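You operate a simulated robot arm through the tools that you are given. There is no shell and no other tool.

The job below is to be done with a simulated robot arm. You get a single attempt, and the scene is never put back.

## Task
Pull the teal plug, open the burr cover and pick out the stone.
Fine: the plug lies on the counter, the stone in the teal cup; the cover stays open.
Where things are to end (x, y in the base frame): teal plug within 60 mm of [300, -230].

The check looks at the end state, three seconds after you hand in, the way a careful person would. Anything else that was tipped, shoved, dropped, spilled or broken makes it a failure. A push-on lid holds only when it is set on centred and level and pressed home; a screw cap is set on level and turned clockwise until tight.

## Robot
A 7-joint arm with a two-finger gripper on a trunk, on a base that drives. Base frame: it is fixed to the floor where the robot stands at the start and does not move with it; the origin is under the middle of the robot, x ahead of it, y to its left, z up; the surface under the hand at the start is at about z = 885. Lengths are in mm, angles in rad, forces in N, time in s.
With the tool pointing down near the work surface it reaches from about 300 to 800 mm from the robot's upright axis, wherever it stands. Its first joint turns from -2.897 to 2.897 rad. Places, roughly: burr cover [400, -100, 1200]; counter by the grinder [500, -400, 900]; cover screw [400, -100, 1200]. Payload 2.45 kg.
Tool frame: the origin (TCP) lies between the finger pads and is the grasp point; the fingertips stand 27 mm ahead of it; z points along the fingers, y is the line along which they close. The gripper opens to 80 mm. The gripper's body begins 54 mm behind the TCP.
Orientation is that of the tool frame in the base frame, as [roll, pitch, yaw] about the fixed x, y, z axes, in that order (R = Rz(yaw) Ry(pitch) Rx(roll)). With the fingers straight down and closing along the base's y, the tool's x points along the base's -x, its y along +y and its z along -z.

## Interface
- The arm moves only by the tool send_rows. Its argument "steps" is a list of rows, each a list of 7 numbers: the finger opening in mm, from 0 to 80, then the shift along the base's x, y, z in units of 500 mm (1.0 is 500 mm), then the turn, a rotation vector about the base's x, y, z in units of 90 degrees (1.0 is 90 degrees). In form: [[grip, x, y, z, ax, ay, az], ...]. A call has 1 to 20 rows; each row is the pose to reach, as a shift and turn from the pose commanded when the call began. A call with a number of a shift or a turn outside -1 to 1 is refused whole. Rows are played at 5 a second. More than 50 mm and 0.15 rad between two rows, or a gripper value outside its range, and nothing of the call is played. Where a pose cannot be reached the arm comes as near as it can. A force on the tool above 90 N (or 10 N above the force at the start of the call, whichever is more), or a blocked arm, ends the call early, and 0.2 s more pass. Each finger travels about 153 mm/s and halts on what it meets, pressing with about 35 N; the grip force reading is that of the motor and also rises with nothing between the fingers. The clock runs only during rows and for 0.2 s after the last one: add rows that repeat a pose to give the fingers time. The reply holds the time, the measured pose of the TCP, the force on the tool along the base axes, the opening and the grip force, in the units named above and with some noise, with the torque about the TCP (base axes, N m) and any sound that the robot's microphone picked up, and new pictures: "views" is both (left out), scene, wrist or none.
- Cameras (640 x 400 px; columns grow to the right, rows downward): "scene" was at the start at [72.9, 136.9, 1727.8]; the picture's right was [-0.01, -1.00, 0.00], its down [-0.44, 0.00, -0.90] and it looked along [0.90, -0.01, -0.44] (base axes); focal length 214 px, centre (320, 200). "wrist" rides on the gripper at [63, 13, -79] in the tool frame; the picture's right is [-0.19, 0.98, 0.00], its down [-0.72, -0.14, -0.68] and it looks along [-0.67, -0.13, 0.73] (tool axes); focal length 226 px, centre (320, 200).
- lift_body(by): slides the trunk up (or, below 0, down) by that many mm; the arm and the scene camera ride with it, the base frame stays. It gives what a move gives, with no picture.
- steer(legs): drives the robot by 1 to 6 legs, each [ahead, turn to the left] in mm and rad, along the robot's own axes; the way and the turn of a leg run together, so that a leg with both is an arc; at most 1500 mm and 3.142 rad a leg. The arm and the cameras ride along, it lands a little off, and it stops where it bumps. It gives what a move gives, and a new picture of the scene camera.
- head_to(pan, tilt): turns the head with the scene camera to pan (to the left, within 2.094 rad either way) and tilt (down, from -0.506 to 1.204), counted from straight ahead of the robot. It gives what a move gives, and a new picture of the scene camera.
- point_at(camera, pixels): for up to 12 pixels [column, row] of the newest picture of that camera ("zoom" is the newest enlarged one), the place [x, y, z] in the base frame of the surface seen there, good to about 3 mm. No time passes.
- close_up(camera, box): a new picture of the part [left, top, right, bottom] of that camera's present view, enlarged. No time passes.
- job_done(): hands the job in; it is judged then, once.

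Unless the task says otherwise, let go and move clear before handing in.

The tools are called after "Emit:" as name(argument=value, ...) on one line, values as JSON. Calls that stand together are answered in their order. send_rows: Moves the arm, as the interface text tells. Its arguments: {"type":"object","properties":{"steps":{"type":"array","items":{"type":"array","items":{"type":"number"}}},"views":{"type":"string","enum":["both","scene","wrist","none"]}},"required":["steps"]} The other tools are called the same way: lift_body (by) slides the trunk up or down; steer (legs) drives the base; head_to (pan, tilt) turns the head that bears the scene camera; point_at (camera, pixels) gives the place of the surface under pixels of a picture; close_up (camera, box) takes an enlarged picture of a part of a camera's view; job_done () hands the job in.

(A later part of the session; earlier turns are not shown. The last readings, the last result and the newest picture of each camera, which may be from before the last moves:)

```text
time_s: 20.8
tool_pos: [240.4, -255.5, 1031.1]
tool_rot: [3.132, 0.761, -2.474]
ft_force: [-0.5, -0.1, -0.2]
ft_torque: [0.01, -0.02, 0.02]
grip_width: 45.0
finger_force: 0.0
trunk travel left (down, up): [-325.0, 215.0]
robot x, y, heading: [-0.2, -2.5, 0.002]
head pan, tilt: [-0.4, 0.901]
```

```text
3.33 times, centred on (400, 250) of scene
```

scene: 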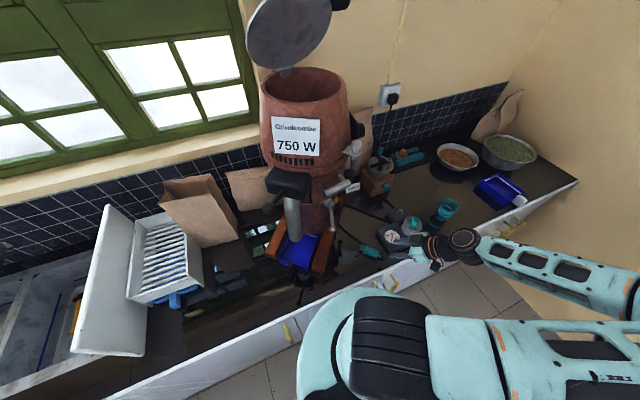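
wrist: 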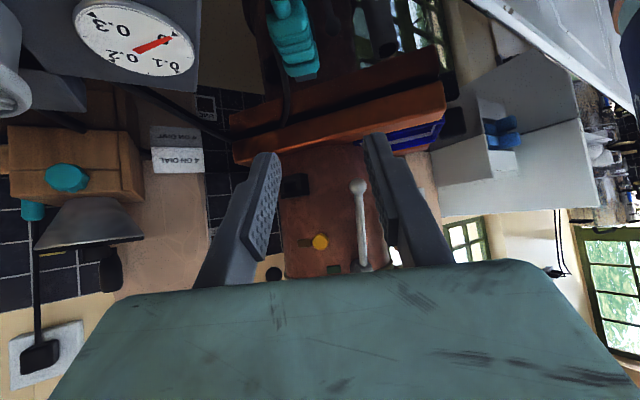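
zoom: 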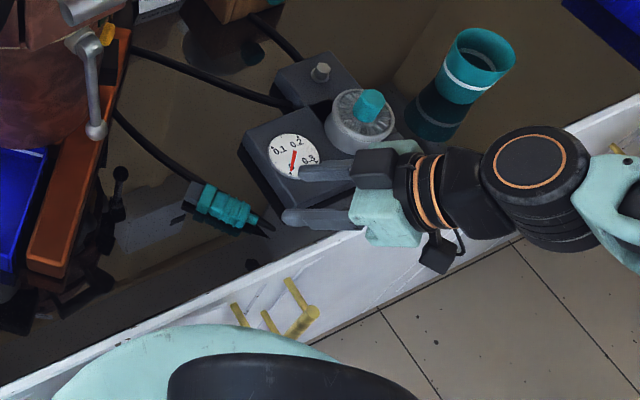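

The plug is now by zoom (225,207). Next, I'll raise the hand and back the robot up a bit so that I can look at the cover from the front and have comfortable reach.

Emit:
point_at(camera="zoom", pixels=[[195, 195], [210, 200], [225, 207], [245, 217], [265, 225]])

Emit:
send_rows(steps=[[45, 0, 0, 0.1, 0, 0, 0], [45, 0, 0, 0.2, 0, 0, 0], [45, 0, 0, 0.3, 0, 0, 0]], views="none")

Emit:
steer(legs=[[-220, 0]])

```text
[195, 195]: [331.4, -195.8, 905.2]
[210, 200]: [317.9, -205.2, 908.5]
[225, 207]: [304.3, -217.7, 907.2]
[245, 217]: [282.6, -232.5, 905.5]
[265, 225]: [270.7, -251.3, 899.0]
```

```text
time_s: 21.6
tool_pos: [241.1, -256.7, 1183.1]
tool_rot: [3.132, 0.76, -2.475]
ft_force: [0.4, -0.4, 0.3]
ft_torque: [0.02, -0.01, 0.01]
grip_width: 44.8
finger_force: 0.0
trunk travel left (down, up): [-325.0, 215.0]
robot x, y, heading: [2.4, -0.6, -0.001]
head pan, tilt: [-0.4, 0.901]
```

```text
time_s: 23.3
tool_pos: [23.1, -257.5, 1180.9]
tool_rot: [3.134, 0.761, -2.471]
ft_force: [0.3, -0.2, 0.0]
ft_torque: [-0.01, -0.03, -0.02]
grip_width: 45.1
finger_force: 0.1
trunk travel left (down, up): [-325.0, 215.0]
robot x, y, heading: [-222.0, -0.0, 0.0]
head pan, tilt: [-0.4, 0.901]
```

scene: 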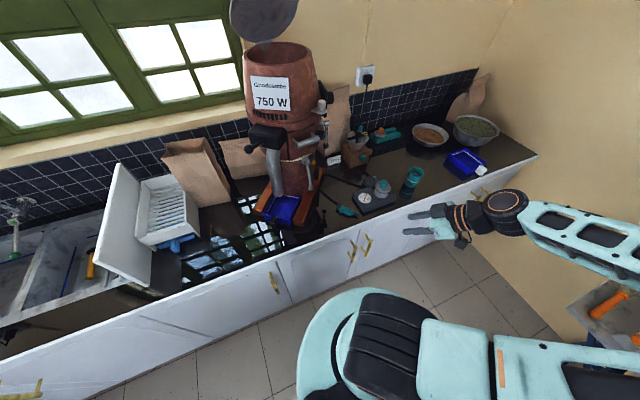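

The plug body is centred at about (304,-218). Now I'll swing the hand to face the grinder's front and look at the cover.

Emit:
send_rows(steps=[[45, 0.06, 0.05, 0, 0, 0, -0.08], [45, 0.12, 0.1, 0, 0, 0, -0.16], [45, 0.18, 0.15, 0, 0, 0, -0.24], [45, 0.24, 0.2, 0, 0, 0, -0.32], [45, 0.3, 0.26, 0, 0, 0, -0.4], [45, 0.34, 0.32, 0, 0, 0, -0.427], [45, 0.36, 0.36, 0, 0, 0, -0.427], [45, 0.36, 0.36, 0, 0, 0, -0.427]])

Emit:
close_up(camera="wrist", box=[160, 0, 480, 270])

```text
time_s: 25.1
tool_pos: [237.4, -88.6, 1190.4]
tool_rot: [3.132, 0.759, 3.14]
ft_force: [0.4, 0.2, -0.1]
ft_torque: [-0.02, -0.04, -0.01]
grip_width: 45.2
finger_force: 0.1
out of reach, approached as far as the arm can: row 3, 4, 5, 6, 7, 8
trunk travel left (down, up): [-325.0, 215.0]
robot x, y, heading: [-221.1, -1.7, 0.007]
head pan, tilt: [-0.4, 0.901]
```

scene: 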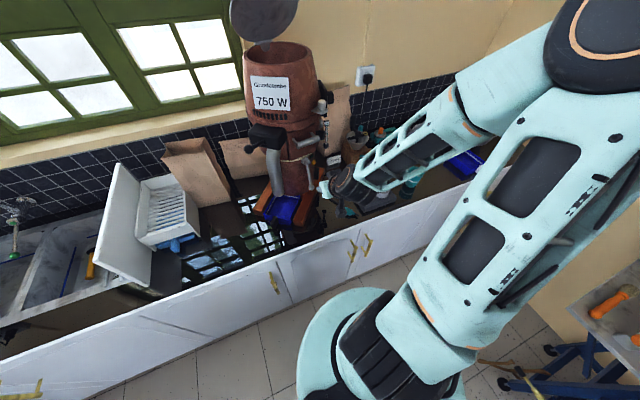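
wrist: 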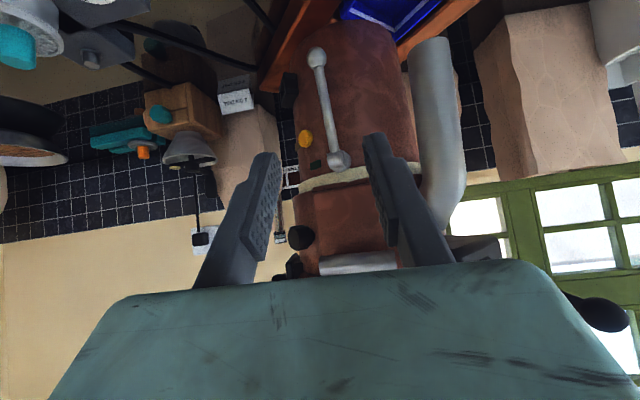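

```text
1.48 times, centred on (320, 135) of wrist
```

zoom: 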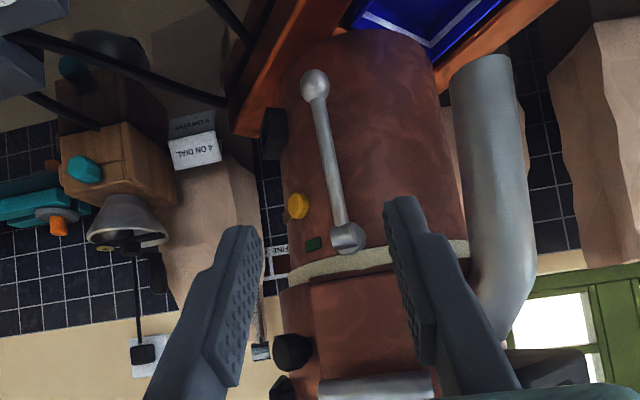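

The view shows the crank: pivot end (348,237), ball end (315,82), with a beige gasket line and the cover plate above it (in reality). I'll raise the trunk and open the fingers for a clear view of the plate.

Emit:
lift_body(by=110)

Emit:
send_rows(steps=[[80, 0, 0, 0, 0, 0, 0], [80, 0, 0, 0, 0, 0, 0]])

Emit:
close_up(camera="wrist", box=[200, 0, 440, 270])

```text
time_s: 26.5
tool_pos: [235.6, -86.9, 1300.7]
tool_rot: [3.132, 0.759, 3.139]
ft_force: [1.0, -0.3, -0.2]
ft_torque: [0.02, -0.01, -0.01]
grip_width: 45.2
finger_force: 0.1
trunk travel left (down, up): [-435.0, 105.0]
robot x, y, heading: [-220.3, -1.1, 0.0]
head pan, tilt: [-0.4, 0.901]
```

```text
time_s: 27.1
tool_pos: [236.0, -87.7, 1300.2]
tool_rot: [3.133, 0.761, -3.141]
ft_force: [0.5, 0.2, 0.1]
ft_torque: [0.03, -0.03, -0.02]
grip_width: 79.9
finger_force: 0.1
trunk travel left (down, up): [-435.0, 105.0]
robot x, y, heading: [-221.5, -0.5, 0.002]
head pan, tilt: [-0.4, 0.901]
```

scene: 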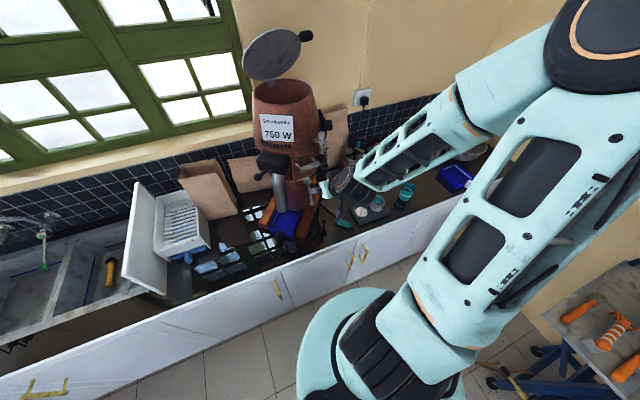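
wrist: 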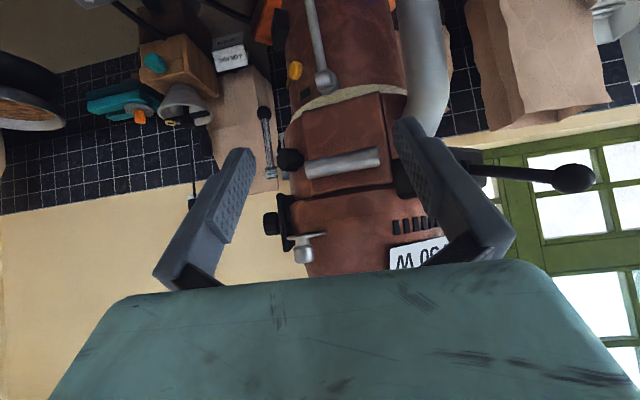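

```text
1.48 times, centred on (320, 135) of wrist
```

zoom: 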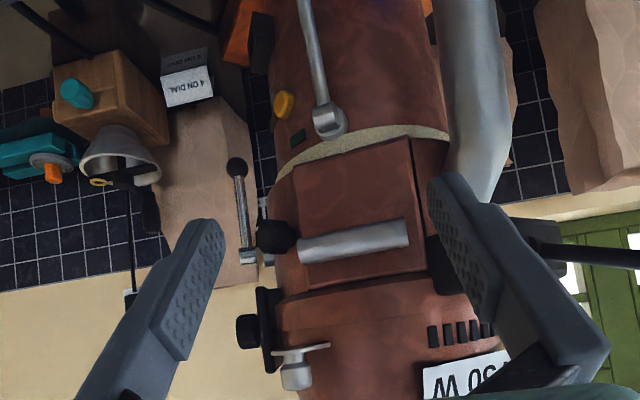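

The plate is clear now: a box-shaped cover with the bar handle, a black knob on its right at zoom (275,237), and a dark gap on its far side (440,265). I'll measure these.

Emit:
point_at(camera="zoom", pixels=[[275, 237], [297, 170], [408, 142], [300, 280], [425, 268], [310, 250], [400, 233], [350, 200], [440, 265], [260, 320], [295, 375], [330, 120]])

Emit:
point_at(camera="zoom", pixels=[[270, 210], [255, 240], [285, 240], [272, 258], [240, 170], [243, 220], [280, 200], [285, 180], [325, 70], [420, 200], [440, 150], [350, 300]])

Emit:
close_up(camera="wrist", box=[240, 80, 420, 230])

```text
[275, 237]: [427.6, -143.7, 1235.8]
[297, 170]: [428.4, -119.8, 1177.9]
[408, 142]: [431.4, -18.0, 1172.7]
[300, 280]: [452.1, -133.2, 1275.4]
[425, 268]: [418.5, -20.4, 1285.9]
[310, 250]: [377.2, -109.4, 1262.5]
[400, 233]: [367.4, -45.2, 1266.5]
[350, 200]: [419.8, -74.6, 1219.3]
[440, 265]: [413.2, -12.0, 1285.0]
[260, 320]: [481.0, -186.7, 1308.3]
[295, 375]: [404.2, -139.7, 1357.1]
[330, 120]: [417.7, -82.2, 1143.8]
```

```text
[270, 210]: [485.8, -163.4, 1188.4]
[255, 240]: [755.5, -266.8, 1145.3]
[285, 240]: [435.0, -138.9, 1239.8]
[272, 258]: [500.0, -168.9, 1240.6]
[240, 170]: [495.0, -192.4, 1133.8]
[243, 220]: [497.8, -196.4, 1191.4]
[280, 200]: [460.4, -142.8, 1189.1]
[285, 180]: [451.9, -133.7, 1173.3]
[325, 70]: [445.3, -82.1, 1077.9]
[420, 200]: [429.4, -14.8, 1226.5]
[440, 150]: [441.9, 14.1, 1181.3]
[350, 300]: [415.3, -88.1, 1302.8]
```

```text
2.67 times, centred on (330, 155) of wrist
```

zoom: 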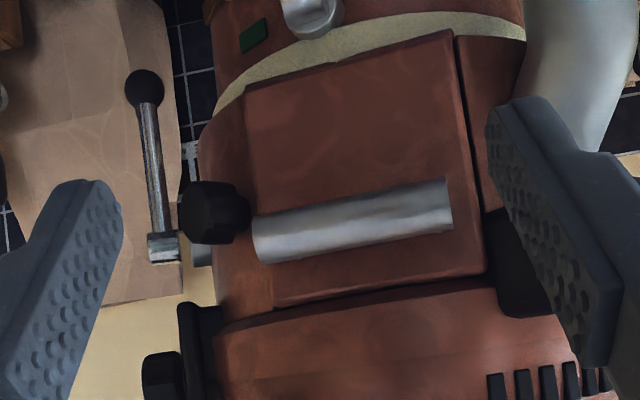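

The black lobed knob at (428,-144,1236), just right of the plate, is most likely the cover screw. I'll look at it from the head camera and move the wrist camera closer from the right.

Emit:
close_up(camera="scene", box=[285, 125, 345, 185])

Emit:
send_rows(steps=[[80, 0.02, -0.06, -0.02, 0, 0, 0.06], [80, 0.04, -0.12, -0.04, 0, 0, 0.12], [80, 0.06, -0.18, -0.06, 0, 0, 0.2], [80, 0.08, -0.24, -0.08, 0, 0, 0.28], [80, 0.1, -0.3, -0.08, 0, 0, 0.36], [80, 0.1, -0.3, -0.08, 0, 0, 0.36]])

Emit:
close_up(camera="wrist", box=[240, 60, 440, 250])

```text
6.67 times, centred on (315, 155) of scene
```

zoom: 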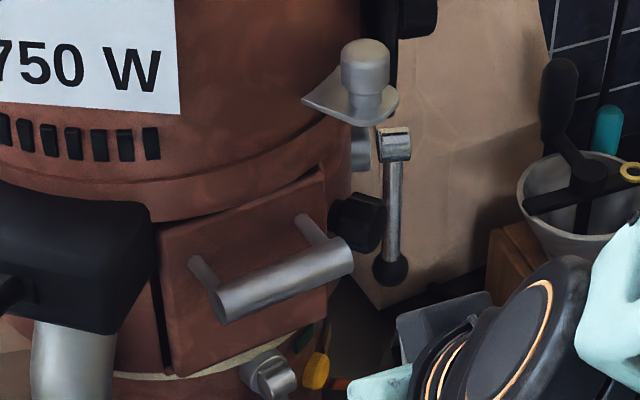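

```text
time_s: 28.5
tool_pos: [284.9, -239.7, 1260.8]
tool_rot: [3.134, 0.76, -2.576]
ft_force: [0.0, 0.5, 0.4]
ft_torque: [-0.01, 0.01, 0.0]
grip_width: 80.4
finger_force: 0.2
trunk travel left (down, up): [-435.0, 105.0]
robot x, y, heading: [-216.4, 5.5, 0.004]
head pan, tilt: [-0.4, 0.901]
```

scene: 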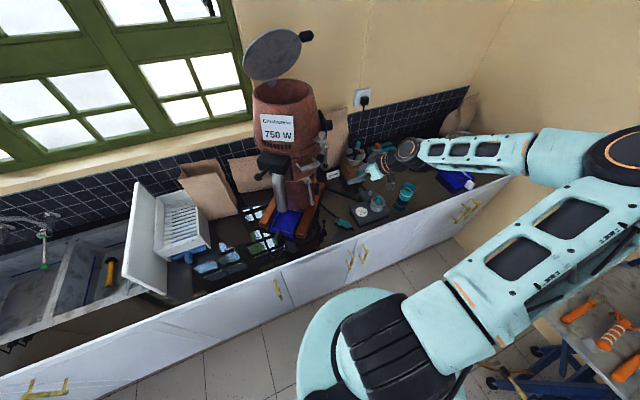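
wrist: 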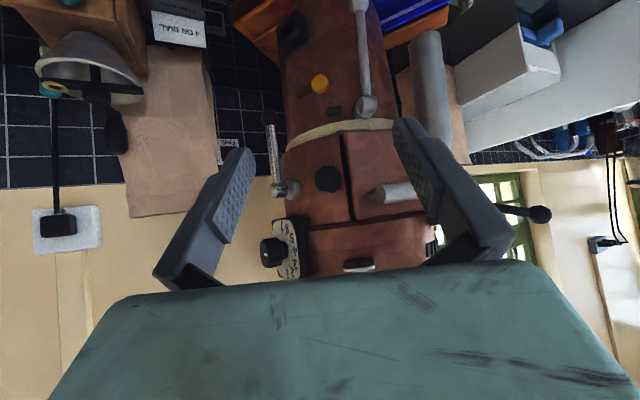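

```text
2.11 times, centred on (340, 155) of wrist
```

zoom: 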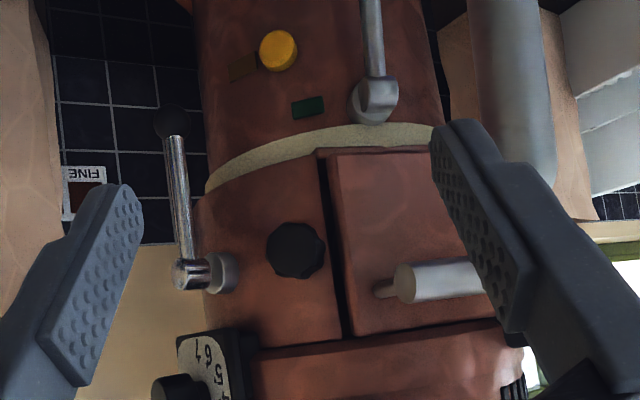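

This view is good: the black knob is at zoom (297,250), facing nearly towards the camera, with a gap line (335,240) between it and the cover; the grind dial is the separate numbered plate at (210,370). I'll measure the knob's face and the surface around it to get its axis.

Emit:
point_at(camera="zoom", pixels=[[297, 250], [285, 240], [310, 240], [285, 262], [310, 262], [297, 236], [297, 268], [250, 230], [255, 260], [322, 300], [260, 300], [290, 210]])

Emit:
point_at(camera="zoom", pixels=[[220, 210], [240, 290], [300, 300], [300, 180], [340, 165], [400, 165], [350, 320], [420, 310], [380, 240], [405, 280], [190, 275], [223, 270]])

Emit:
close_up(camera="wrist", box=[280, 130, 400, 230])

```text
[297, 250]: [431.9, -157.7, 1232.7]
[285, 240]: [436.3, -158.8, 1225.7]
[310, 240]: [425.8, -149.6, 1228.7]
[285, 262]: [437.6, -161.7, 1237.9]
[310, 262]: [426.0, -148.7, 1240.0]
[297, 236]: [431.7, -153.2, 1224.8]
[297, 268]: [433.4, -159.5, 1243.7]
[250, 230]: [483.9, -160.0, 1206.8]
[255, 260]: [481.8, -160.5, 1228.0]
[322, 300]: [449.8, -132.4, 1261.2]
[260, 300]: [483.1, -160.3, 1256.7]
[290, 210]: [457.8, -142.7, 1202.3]
```

```text
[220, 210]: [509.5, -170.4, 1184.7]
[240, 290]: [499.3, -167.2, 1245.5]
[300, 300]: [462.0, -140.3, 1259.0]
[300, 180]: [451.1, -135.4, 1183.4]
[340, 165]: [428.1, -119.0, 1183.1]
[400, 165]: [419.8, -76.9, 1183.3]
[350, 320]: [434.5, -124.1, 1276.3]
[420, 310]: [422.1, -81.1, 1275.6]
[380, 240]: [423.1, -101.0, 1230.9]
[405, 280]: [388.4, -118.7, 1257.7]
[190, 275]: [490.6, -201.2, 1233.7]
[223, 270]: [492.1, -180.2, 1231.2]
```

```text
4.00 times, centred on (340, 180) of wrist
```

zoom: 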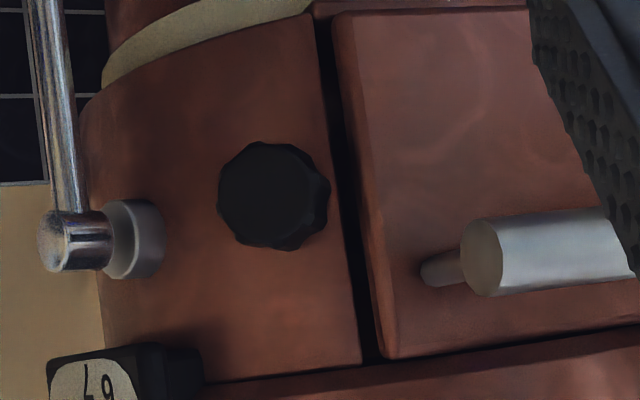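

Fitting the body gives a cylinder centred at about (542,-54), R≈121, so the knob's axis is radial, (-0.73,-0.68), face centre (432,-156,1233), about 33 mm across. I'll point the hand horizontally along that axis at a standoff.

Emit:
send_rows(steps=[[80, 0, 0, 0, 0, 0, 0.06], [80, 0, 0, 0, 0, 0, 0.117]], views="none")

Emit:
send_rows(steps=[[60, 0.02, 0.01, -0.01, 0.06, -0.065, 0], [60, 0.04, 0.02, -0.02, 0.12, -0.129, 0], [60, 0.06, 0.03, -0.03, 0.18, -0.194, 0], [60, 0.08, 0.035, -0.04, 0.24, -0.258, 0], [60, 0.1, 0.04, -0.05, 0.3, -0.323, 0], [60, 0.12, 0.04, -0.055, 0.351, -0.378, 0], [60, 0.12, 0.04, -0.055, 0.351, -0.378, 0]])

```text
time_s: 29.1
tool_pos: [286.2, -238.9, 1260.0]
tool_rot: [3.133, 0.76, -2.392]
ft_force: [-0.1, 0.3, 0.3]
ft_torque: [0.0, 0.0, -0.02]
grip_width: 80.2
finger_force: 0.1
trunk travel left (down, up): [-435.0, 105.0]
robot x, y, heading: [-217.5, 2.7, 0.005]
head pan, tilt: [-0.4, 0.901]
```

```text
time_s: 30.7
tool_pos: [345.1, -218.8, 1232.9]
tool_rot: [-0.664, 1.57, 0.094]
ft_force: [1.1, 0.9, 0.2]
ft_torque: [0.0, 0.0, -0.02]
grip_width: 60.0
finger_force: 0.1
trunk travel left (down, up): [-435.0, 105.0]
robot x, y, heading: [-219.6, -0.6, 0.003]
head pan, tilt: [-0.4, 0.901]
```

scene: 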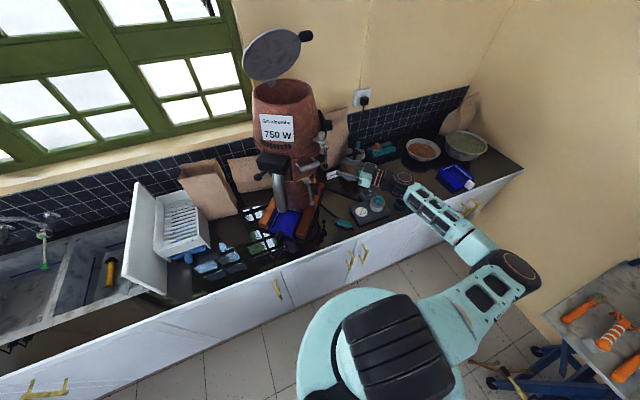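
wrist: 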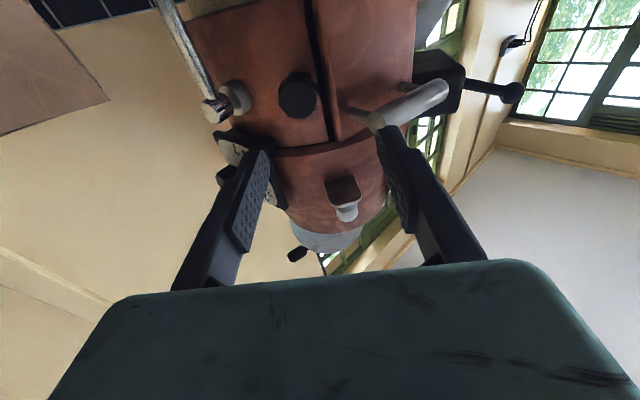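

The hand is horizontal and the knob is at (298,95). Moving to a close standoff on its axis and checking alignment.

Emit:
send_rows(steps=[[54, 0.04, 0.02, 0, 0, 0, 0], [54, 0.08, 0.045, 0, 0, 0, 0], [54, 0.105, 0.061, 0, 0, 0, 0], [54, 0.105, 0.061, 0, 0, 0, 0]], views="wrist")

Emit:
point_at(camera="wrist", pixels=[[300, 120], [310, 130], [320, 140], [300, 140], [320, 120], [285, 130], [335, 130]])

Emit:
close_up(camera="wrist", box=[220, 40, 420, 200])

```text
time_s: 31.7
tool_pos: [400.0, -186.6, 1233.9]
tool_rot: [2.676, 1.569, -2.85]
ft_force: [0.8, -0.3, 0.1]
ft_torque: [0.0, 0.0, -0.02]
grip_width: 54.0
finger_force: 0.1
trunk travel left (down, up): [-435.0, 105.0]
robot x, y, heading: [-218.0, -0.6, 0.003]
head pan, tilt: [-0.4, 0.901]
```

wrist: 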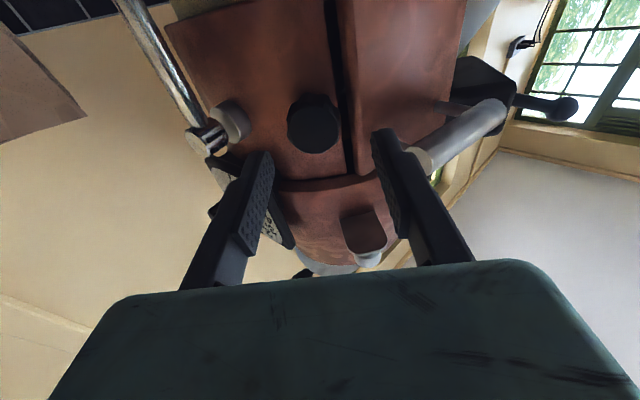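

```text
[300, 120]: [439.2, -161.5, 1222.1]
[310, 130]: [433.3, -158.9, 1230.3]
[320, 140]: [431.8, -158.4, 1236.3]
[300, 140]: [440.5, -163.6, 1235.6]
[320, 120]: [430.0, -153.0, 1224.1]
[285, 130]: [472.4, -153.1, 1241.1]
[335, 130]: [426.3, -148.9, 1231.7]
```

```text
2.50 times, centred on (320, 120) of wrist
```

zoom: 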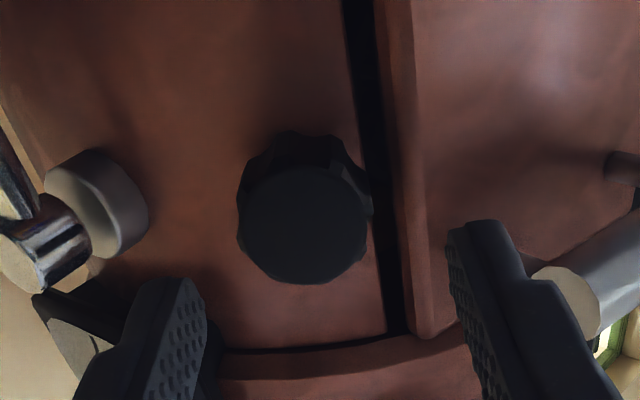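

The knob face centre is (432.5,-157.5,1231) and the TCP is on its axis within 1 mm. Advancing 42 mm and closing on it.

Emit:
send_rows(steps=[[54, 0.021, 0.019, -0.002, 0, 0, 0], [54, 0.042, 0.039, -0.004, 0, 0, 0], [54, 0.06, 0.056, -0.004, 0, 0, 0], [54, 0.06, 0.056, -0.004, 0, 0, 0]], views="wrist")

Emit:
close_up(camera="wrist", box=[200, 80, 440, 280])

```text
time_s: 32.7
tool_pos: [424.8, -162.4, 1231.8]
tool_rot: [-0.648, 1.568, 0.108]
ft_force: [-30.5, -10.5, -6.3]
ft_torque: [-0.23, 0.05, 1.14]
grip_width: 50.5
finger_force: 0.0
trunk travel left (down, up): [-435.0, 105.0]
robot x, y, heading: [-219.2, -5.3, 0.008]
head pan, tilt: [-0.4, 0.901]
```

wrist: 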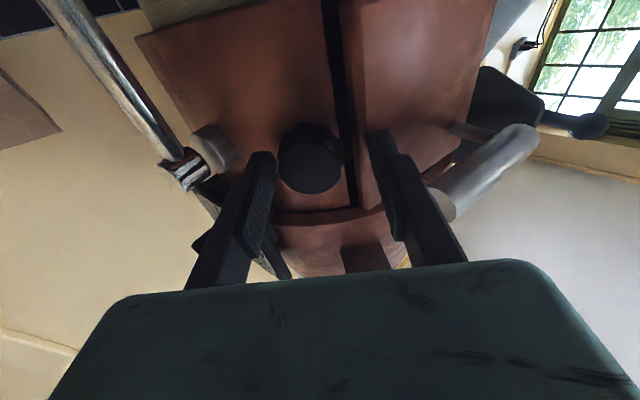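

```text
2.00 times, centred on (320, 180) of wrist
```

zoom: 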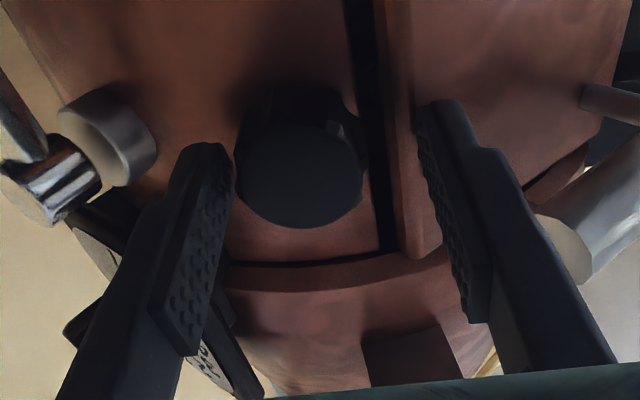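

The right-hand finger touched the proud edge of the cover plate (force -30 N along its normal, opening squeezed to 50.5). I'll back off so the fingertips stay in front of the plate and grip only the outer ~13 mm of the knob.

Emit:
send_rows(steps=[[54, -0.02, -0.018, 0, 0, 0, 0], [54, -0.018, -0.0165, 0, 0, 0, 0], [54, -0.018, -0.0165, 0, 0, 0, 0]], views="wrist")

Emit:
close_up(camera="wrist", box=[200, 80, 440, 280])

```text
time_s: 33.5
tool_pos: [419.9, -166.9, 1231.8]
tool_rot: [-0.577, 1.57, 0.18]
ft_force: [-1.3, 0.3, 0.5]
ft_torque: [-0.01, -0.01, 0.0]
grip_width: 54.1
finger_force: 0.0
trunk travel left (down, up): [-435.0, 105.0]
robot x, y, heading: [-216.9, -1.3, 0.006]
head pan, tilt: [-0.4, 0.901]
```

wrist: 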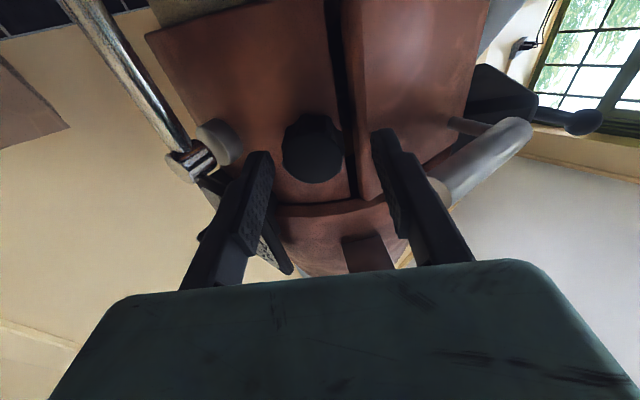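

```text
2.00 times, centred on (320, 180) of wrist
```

zoom: 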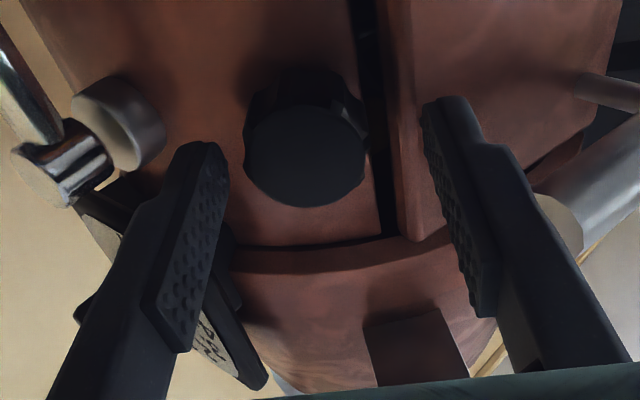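

Contact is gone and the TCP sits on the knob axis. Closing on the knob.

Emit:
send_rows(steps=[[40, 0, 0, 0, 0, 0, 0], [20, 0, 0, 0, 0, 0, 0], [20, 0, 0, 0, 0, 0, 0]], views="wrist")

Emit:
close_up(camera="wrist", box=[200, 80, 440, 280])

```text
time_s: 34.3
tool_pos: [421.3, -171.1, 1231.9]
tool_rot: [2.316, 1.57, 3.071]
ft_force: [14.3, -11.1, 6.7]
ft_torque: [-0.26, 0.16, -0.63]
grip_width: 33.8
finger_force: 45.5
trunk travel left (down, up): [-435.0, 105.0]
robot x, y, heading: [-222.0, -2.8, 0.004]
head pan, tilt: [-0.4, 0.901]
```

wrist: 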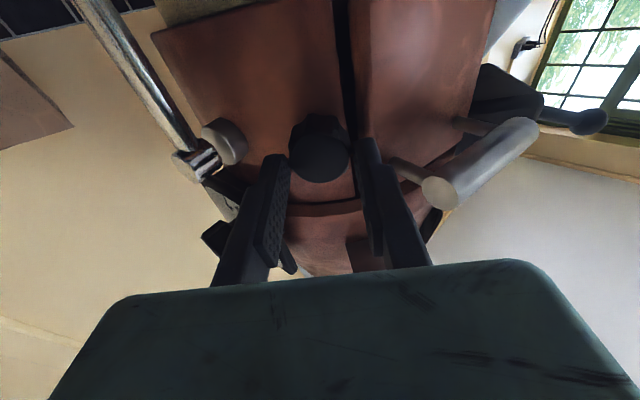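

```text
2.00 times, centred on (320, 180) of wrist
```

zoom: 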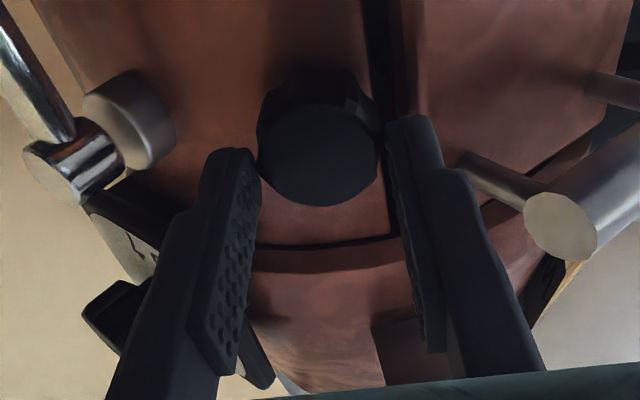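

The knob is gripped at 33.8 mm but off-centre by ~4 mm (side force 18 N). I'll relieve that with a small shift, then turn counter-clockwise 40° as a test.

Emit:
send_rows(steps=[[15, 0.006, -0.0066, 0, 0, 0, 0], [15, 0.006, -0.0066, 0, -0.051, -0.048, 0], [15, 0.006, -0.0066, 0, -0.11, -0.102, 0], [15, 0.006, -0.0066, 0, -0.168, -0.157, 0], [15, 0.006, -0.0066, 0, -0.227, -0.211, 0], [15, 0.006, -0.0066, 0, -0.286, -0.266, 0], [15, 0.006, -0.0066, 0, -0.329, -0.306, 0]], views="wrist")

Emit:
close_up(camera="wrist", box=[200, 80, 440, 280])

```text
time_s: 35.9
tool_pos: [421.4, -169.4, 1230.3]
tool_rot: [-1.58, 0.862, -0.819]
ft_force: [-1.9, 9.4, 6.4]
ft_torque: [0.73, -0.78, 0.93]
grip_width: 33.6
finger_force: 44.4
trunk travel left (down, up): [-435.0, 105.0]
robot x, y, heading: [-219.8, -0.6, 0.004]
head pan, tilt: [-0.4, 0.901]
```

wrist: 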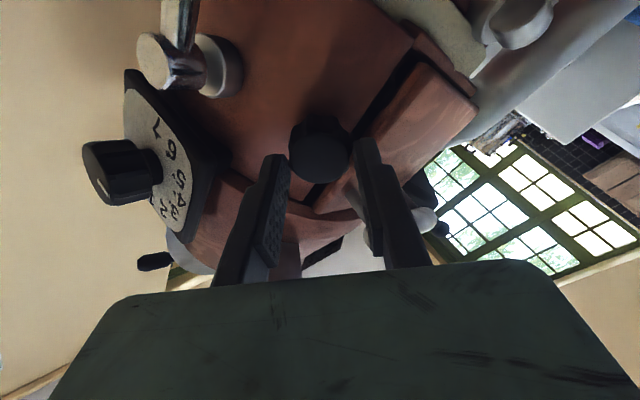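

```text
2.00 times, centred on (320, 180) of wrist
```

zoom: 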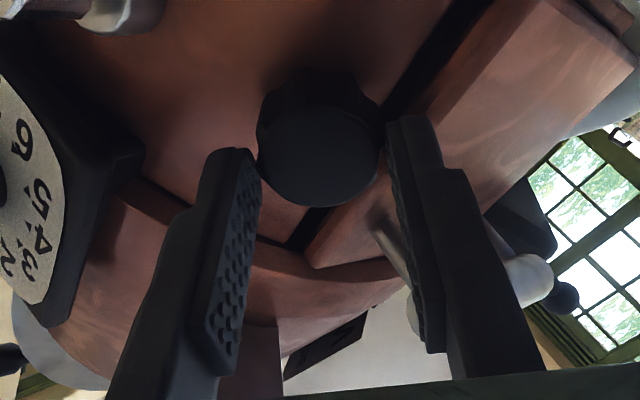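

The knob turned with the fingers (no slip, hardly any axial torque). Continuing counter-clockwise another 81°.

Emit:
send_rows(steps=[[15, 0, 0, 0, -0.066, -0.061, 0], [15, 0, 0, 0, -0.132, -0.123, 0], [15, 0, 0, 0, -0.198, -0.184, 0], [15, 0, 0, 0, -0.264, -0.245, 0], [15, 0, 0, 0, -0.329, -0.306, 0], [15, 0, 0, 0, -0.395, -0.368, 0], [15, 0, 0, 0, -0.461, -0.429, 0], [15, 0, 0, 0, -0.527, -0.49, 0], [15, 0, 0, 0, -0.593, -0.552, 0], [15, 0, 0, 0, -0.659, -0.613, 0]], views="wrist")

Emit:
close_up(camera="wrist", box=[200, 80, 440, 280])

```text
time_s: 37.6
tool_pos: [421.0, -169.6, 1231.3]
tool_rot: [-1.613, -0.161, -0.825]
ft_force: [3.7, -7.1, -17.8]
ft_torque: [0.04, -0.06, -0.68]
grip_width: 33.9
finger_force: 44.9
out of reach, approached as far as the arm can: row 7, 8
trunk travel left (down, up): [-435.0, 105.0]
robot x, y, heading: [-222.0, 1.0, 0.001]
head pan, tilt: [-0.4, 0.901]
stopped in row 8: the force on the tool passed its limit at 102 N (the readings are from after the stop); the commanded pose is now the measured one
```

wrist: 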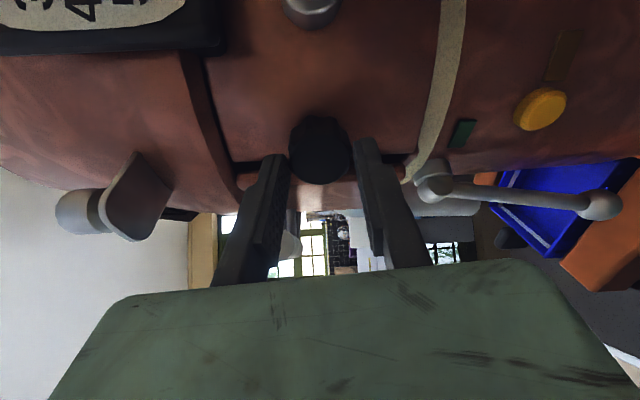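

```text
2.00 times, centred on (320, 180) of wrist
```

zoom: 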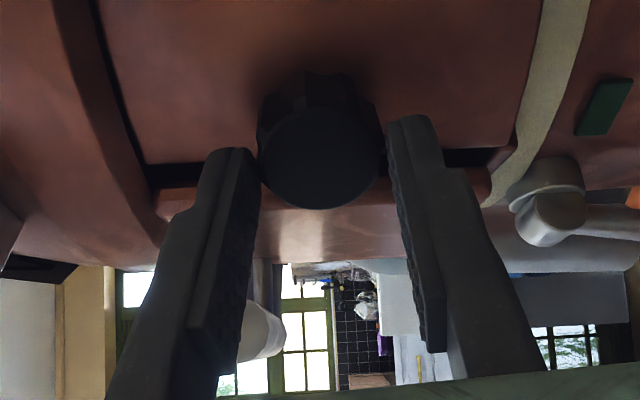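

The knob has turned ~98° in all before the arm hit its joint limit (102 N spike from the arm, not the knob). I'll release, back out 20 mm and swing the hand back clockwise 90°.

Emit:
send_rows(steps=[[46, 0, 0, 0, 0, 0, 0], [46, 0, 0, 0, 0, 0, 0], [46, -0.03, -0.027, 0, 0, 0, 0], [46, -0.03, -0.027, 0, 0.066, 0.061, 0], [46, -0.03, -0.027, 0, 0.132, 0.123, 0], [46, -0.03, -0.027, 0, 0.198, 0.184, 0], [46, -0.03, -0.027, 0, 0.264, 0.245, 0], [46, -0.03, -0.027, 0, 0.329, 0.306, 0], [46, -0.03, -0.027, 0, 0.395, 0.368, 0], [46, -0.03, -0.027, 0, 0.461, 0.429, 0], [46, -0.03, -0.027, 0, 0.527, 0.49, 0], [46, -0.03, -0.027, 0, 0.593, 0.552, 0], [46, -0.03, -0.027, 0, 0.659, 0.613, 0], [46, -0.03, -0.027, 0, 0.712, 0.662, 0]], views="wrist")

Emit:
close_up(camera="wrist", box=[220, 40, 420, 200])

```text
time_s: 40.6
tool_pos: [403.6, -181.2, 1232.8]
tool_rot: [-1.606, 1.367, -0.818]
ft_force: [0.3, 0.5, -0.3]
ft_torque: [-0.01, 0.01, 0.02]
grip_width: 45.8
finger_force: 0.1
trunk travel left (down, up): [-435.0, 105.0]
robot x, y, heading: [-218.7, -1.9, 0.003]
head pan, tilt: [-0.4, 0.901]
```

wrist: 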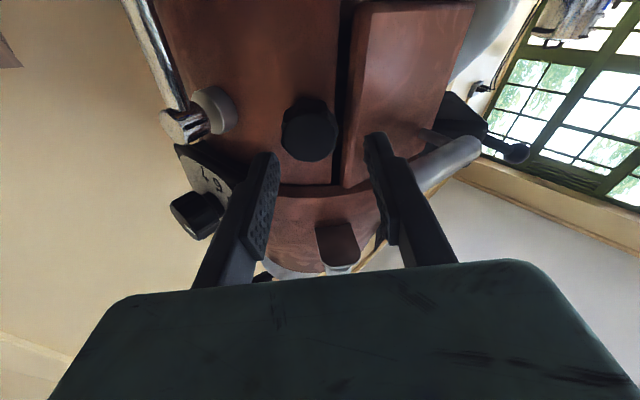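

```text
2.50 times, centred on (320, 120) of wrist
```

zoom: 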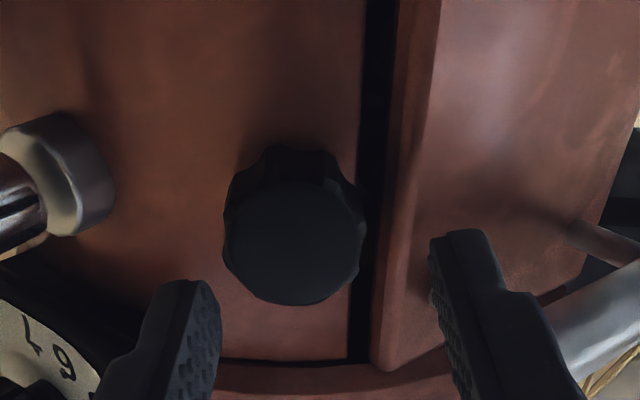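

The knob has the lobes in a new orientation at (293,240). Continuing the hand's return another 81° clockwise so the next stroke is long.

Emit:
send_rows(steps=[[46, 0, 0, 0, 0.066, 0.061, 0], [46, 0, 0, 0, 0.132, 0.123, 0], [46, 0, 0, 0, 0.198, 0.184, 0], [46, 0, 0, 0, 0.264, 0.245, 0], [46, 0, 0, 0, 0.329, 0.306, 0], [46, 0, 0, 0, 0.395, 0.368, 0], [46, 0, 0, 0, 0.461, 0.429, 0], [46, 0, 0, 0, 0.527, 0.49, 0], [46, 0, 0, 0, 0.593, 0.552, 0], [46, 0, 0, 0, 0.659, 0.613, 0], [46, 0, 0, 0, 0.659, 0.613, 0]], views="both")

Emit:
close_up(camera="wrist", box=[220, 40, 420, 200])

```text
time_s: 43.0
tool_pos: [403.5, -180.2, 1233.0]
tool_rot: [1.533, 0.361, 2.32]
ft_force: [0.4, -0.6, -0.1]
ft_torque: [0.01, -0.01, -0.02]
grip_width: 46.3
finger_force: 0.0
trunk travel left (down, up): [-435.0, 105.0]
robot x, y, heading: [-218.9, -0.5, 0.007]
head pan, tilt: [-0.4, 0.901]
```

scene: 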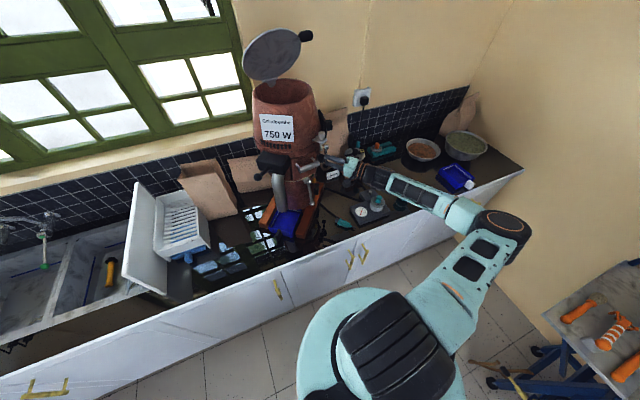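
wrist: 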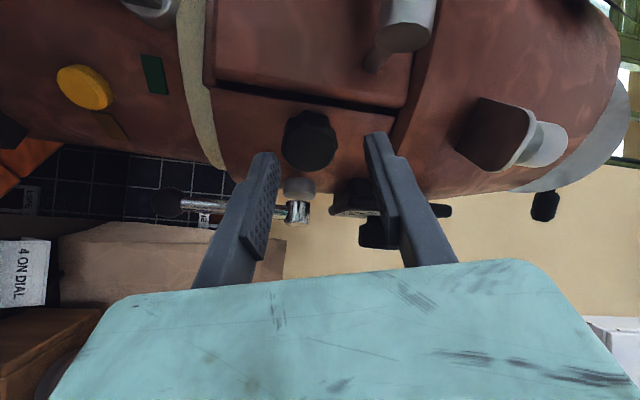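

```text
2.50 times, centred on (320, 120) of wrist
```

zoom: 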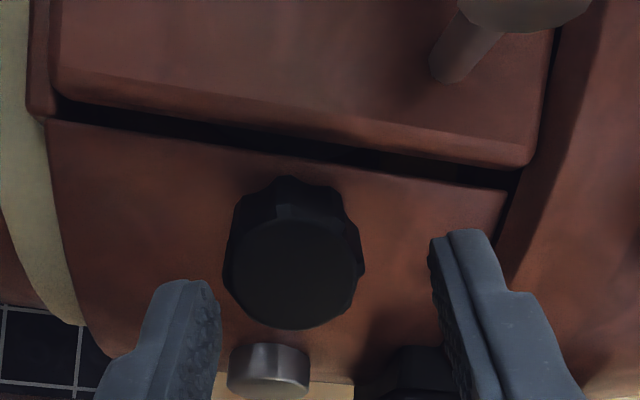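

Clear view from the side; the hand can now make a long stroke. Re-approaching 20 mm, gripping, then turning ~81°.

Emit:
send_rows(steps=[[46, 0.017, 0.012, -0.002, 0, 0, 0], [46, 0.033, 0.023, -0.003, 0, 0, 0], [25, 0.033, 0.023, -0.003, 0, 0, 0], [15, 0.033, 0.023, -0.003, 0, 0, 0], [15, 0.033, 0.023, -0.003, 0, 0, 0], [15, 0.033, 0.023, -0.003, -0.066, -0.061, 0], [15, 0.033, 0.023, -0.003, -0.132, -0.123, 0], [15, 0.033, 0.023, -0.003, -0.198, -0.184, 0], [15, 0.033, 0.023, -0.003, -0.264, -0.245, 0], [15, 0.033, 0.023, -0.003, -0.329, -0.306, 0], [15, 0.033, 0.023, -0.003, -0.395, -0.368, 0], [15, 0.033, 0.023, -0.003, -0.461, -0.429, 0], [15, 0.033, 0.023, -0.003, -0.527, -0.49, 0], [15, 0.033, 0.023, -0.003, -0.593, -0.552, 0], [15, 0.033, 0.023, -0.003, -0.659, -0.613, 0], [15, 0.033, 0.023, -0.003, -0.659, -0.613, 0]], views="wrist")

Emit:
close_up(camera="wrist", box=[220, 40, 420, 200])

```text
time_s: 46.4
tool_pos: [423.9, -170.1, 1231.0]
tool_rot: [-1.603, 1.365, -0.817]
ft_force: [23.6, -6.7, 9.4]
ft_torque: [0.54, -0.63, -0.55]
grip_width: 33.9
finger_force: 44.9
trunk travel left (down, up): [-435.0, 105.0]
robot x, y, heading: [-218.7, -0.8, 0.003]
head pan, tilt: [-0.4, 0.901]
```

wrist: 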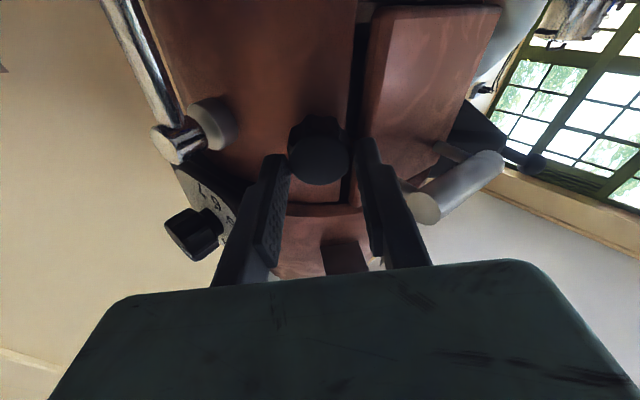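

```text
2.50 times, centred on (320, 120) of wrist
```

zoom: 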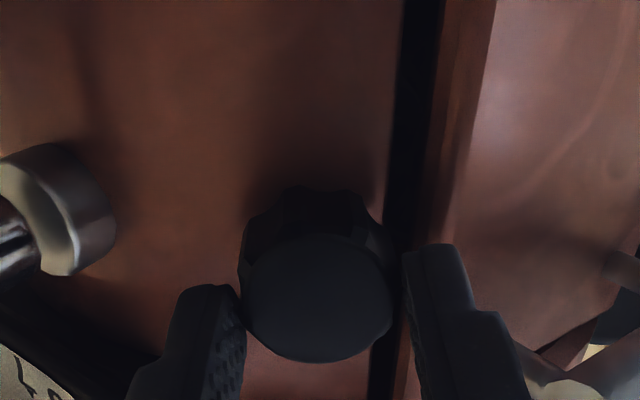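

The knob keeps turning with the fingers. Another 75° counter-clockwise in this grip.

Emit:
send_rows(steps=[[15, 0, 0, 0, -0.066, -0.061, 0], [15, 0, 0, 0, -0.132, -0.123, 0], [15, 0, 0, 0, -0.198, -0.184, 0], [15, 0, 0, 0, -0.264, -0.245, 0], [15, 0, 0, 0, -0.329, -0.306, 0], [15, 0, 0, 0, -0.395, -0.368, 0], [15, 0, 0, 0, -0.461, -0.429, 0], [15, 0, 0, 0, -0.527, -0.49, 0], [15, 0, 0, 0, -0.58, -0.54, 0], [15, 0, 0, 0, -0.58, -0.54, 0]], views="wrist")

Emit:
close_up(camera="wrist", box=[220, 40, 420, 200])

```text
time_s: 48.6
tool_pos: [421.0, -167.9, 1231.0]
tool_rot: [-1.609, 0.119, -0.82]
ft_force: [17.1, 1.2, 11.5]
ft_torque: [0.3, -0.45, -0.75]
grip_width: 33.9
finger_force: 44.6
trunk travel left (down, up): [-435.0, 105.0]
robot x, y, heading: [-220.7, 3.1, 0.005]
head pan, tilt: [-0.4, 0.901]
```

wrist: 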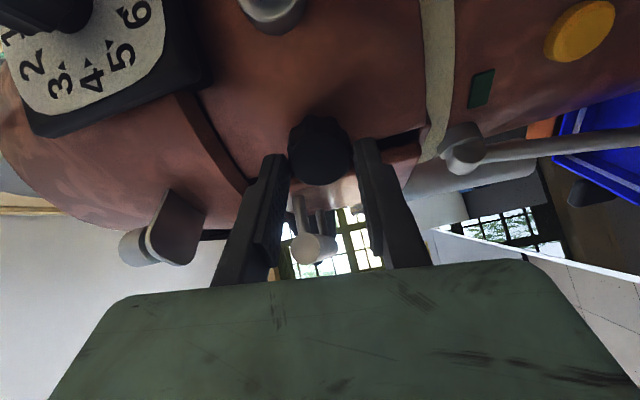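

```text
2.50 times, centred on (320, 120) of wrist
```

zoom: 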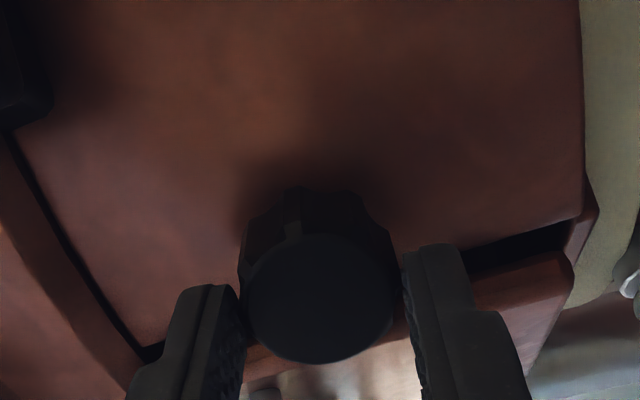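

About 250° done in total. I'll release, back off and measure whether the knob has moved outward.

Emit:
send_rows(steps=[[48, 0, 0, 0, 0, 0, 0], [48, 0, 0, 0, 0, 0, 0], [48, -0.03, -0.027, 0, 0, 0, 0], [48, -0.05, -0.045, 0, 0.066, 0.061, 0], [48, -0.05, -0.045, 0, 0.132, 0.123, 0], [48, -0.05, -0.045, 0, 0.198, 0.184, 0], [48, -0.05, -0.045, 0, 0.264, 0.245, 0], [48, -0.05, -0.045, 0, 0.329, 0.306, 0], [48, -0.05, -0.045, 0, 0.395, 0.368, 0], [48, -0.05, -0.045, 0, 0.461, 0.429, 0], [48, -0.05, -0.045, 0, 0.527, 0.49, 0], [48, -0.05, -0.045, 0, 0.58, 0.54, 0], [48, -0.05, -0.045, 0, 0.58, 0.54, 0]], views="wrist")

Emit:
close_up(camera="wrist", box=[220, 20, 420, 180])

Emit:
point_at(camera="wrist", pixels=[[300, 110], [310, 120], [320, 130], [305, 125], [315, 112], [310, 105], [308, 130]])

```text
time_s: 51.4
tool_pos: [395.4, -191.8, 1232.0]
tool_rot: [-1.606, 1.366, -0.82]
ft_force: [0.2, -0.1, -0.5]
ft_torque: [0.01, 0.02, 0.0]
grip_width: 48.1
finger_force: 0.0
trunk travel left (down, up): [-435.0, 105.0]
robot x, y, heading: [-217.1, 2.6, 0.007]
head pan, tilt: [-0.4, 0.901]
```

wrist: 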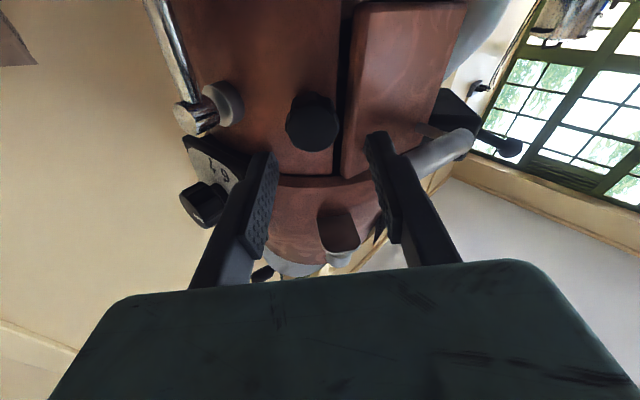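

```text
2.50 times, centred on (320, 100) of wrist
```

zoom: 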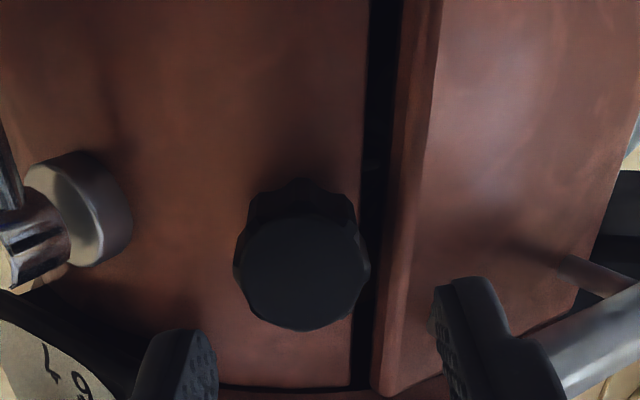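

```text
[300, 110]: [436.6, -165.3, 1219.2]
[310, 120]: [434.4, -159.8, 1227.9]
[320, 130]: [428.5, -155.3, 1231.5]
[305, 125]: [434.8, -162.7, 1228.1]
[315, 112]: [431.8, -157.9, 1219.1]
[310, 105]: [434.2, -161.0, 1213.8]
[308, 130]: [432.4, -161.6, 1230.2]
```

The knob face has moved about 2 mm outward (r≈152 vs 150), so it really is a screw backing out. I'll keep unscrewing with longer strokes: first go back 60° clockwise and re-approach.

Emit:
send_rows(steps=[[48, 0, 0, 0, 0.069, 0.064, 0], [48, 0, 0, 0, 0.139, 0.129, 0], [48, 0, 0, 0, 0.208, 0.194, 0], [48, 0, 0, 0, 0.278, 0.258, 0], [48, 0, 0, 0, 0.347, 0.323, 0], [48, 0, 0, 0, 0.417, 0.388, 0], [48, 0, 0, 0, 0.488, 0.454, 0], [48, 0.024, 0.022, -0.002, 0.488, 0.454, 0], [48, 0.048, 0.045, -0.003, 0.488, 0.454, 0], [48, 0.048, 0.045, -0.003, 0.488, 0.454, 0]], views="none")

Emit:
send_rows(steps=[[25, 0, 0, 0, 0, 0, 0], [15, 0, 0, 0, 0, 0, 0], [15, 0, 0, 0, 0, 0, 0], [15, 0, 0, 0, -0.069, -0.064, 0], [15, 0, 0, 0, -0.139, -0.129, 0], [15, 0, 0, 0, -0.208, -0.194, 0], [15, 0, 0, 0, -0.278, -0.258, 0], [15, 0, 0, 0, -0.347, -0.323, 0], [15, 0, 0, 0, -0.417, -0.388, 0], [15, 0, 0, 0, -0.486, -0.452, 0], [15, 0, 0, 0, -0.556, -0.517, 0], [15, 0, 0, 0, -0.625, -0.582, 0], [15, 0, 0, 0, -0.695, -0.646, 0], [15, 0, 0, 0, -0.764, -0.711, 0], [15, 0, 0, 0, -0.834, -0.776, 0], [15, 0, 0, 0, -0.903, -0.84, 0], [15, 0, 0, 0, -0.976, -0.908, 0], [48, 0, 0, 0, -0.976, -0.908, 0], [48, 0, 0, 0, -0.976, -0.908, 0]], views="wrist")

```text
refused: row 7 steps farther than a row can; nothing moved
```

```text
refused: row 17 steps farther than a row can; nothing moved
```

Both calls were refused because one row's turn was a touch too large; nothing moved. Sending with corrected last steps.

Emit:
send_rows(steps=[[48, 0, 0, 0, 0.069, 0.064, 0], [48, 0, 0, 0, 0.138, 0.128, 0], [48, 0, 0, 0, 0.207, 0.192, 0], [48, 0, 0, 0, 0.276, 0.256, 0], [48, 0, 0, 0, 0.345, 0.32, 0], [48, 0, 0, 0, 0.414, 0.384, 0], [48, 0, 0, 0, 0.48, 0.446, 0], [48, 0.024, 0.022, -0.002, 0.48, 0.446, 0], [48, 0.048, 0.045, -0.003, 0.48, 0.446, 0], [48, 0.048, 0.045, -0.003, 0.48, 0.446, 0]], views="wrist")

```text
time_s: 53.6
tool_pos: [419.8, -167.3, 1230.3]
tool_rot: [1.53, 0.747, 2.318]
ft_force: [-0.2, 0.0, -0.3]
ft_torque: [0.0, 0.02, 0.04]
grip_width: 48.2
finger_force: 0.1
trunk travel left (down, up): [-435.0, 105.0]
robot x, y, heading: [-221.1, 1.2, 0.004]
head pan, tilt: [-0.4, 0.901]
```

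wrist: 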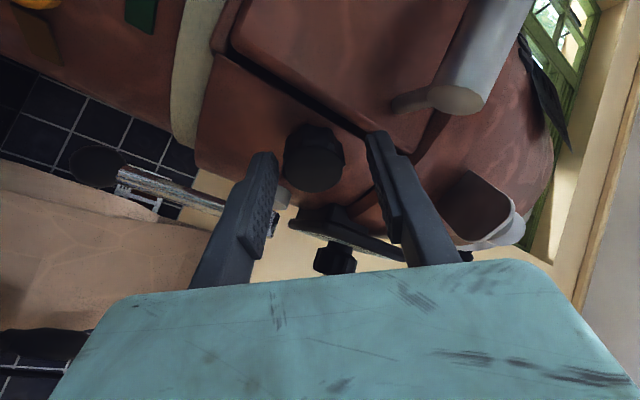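

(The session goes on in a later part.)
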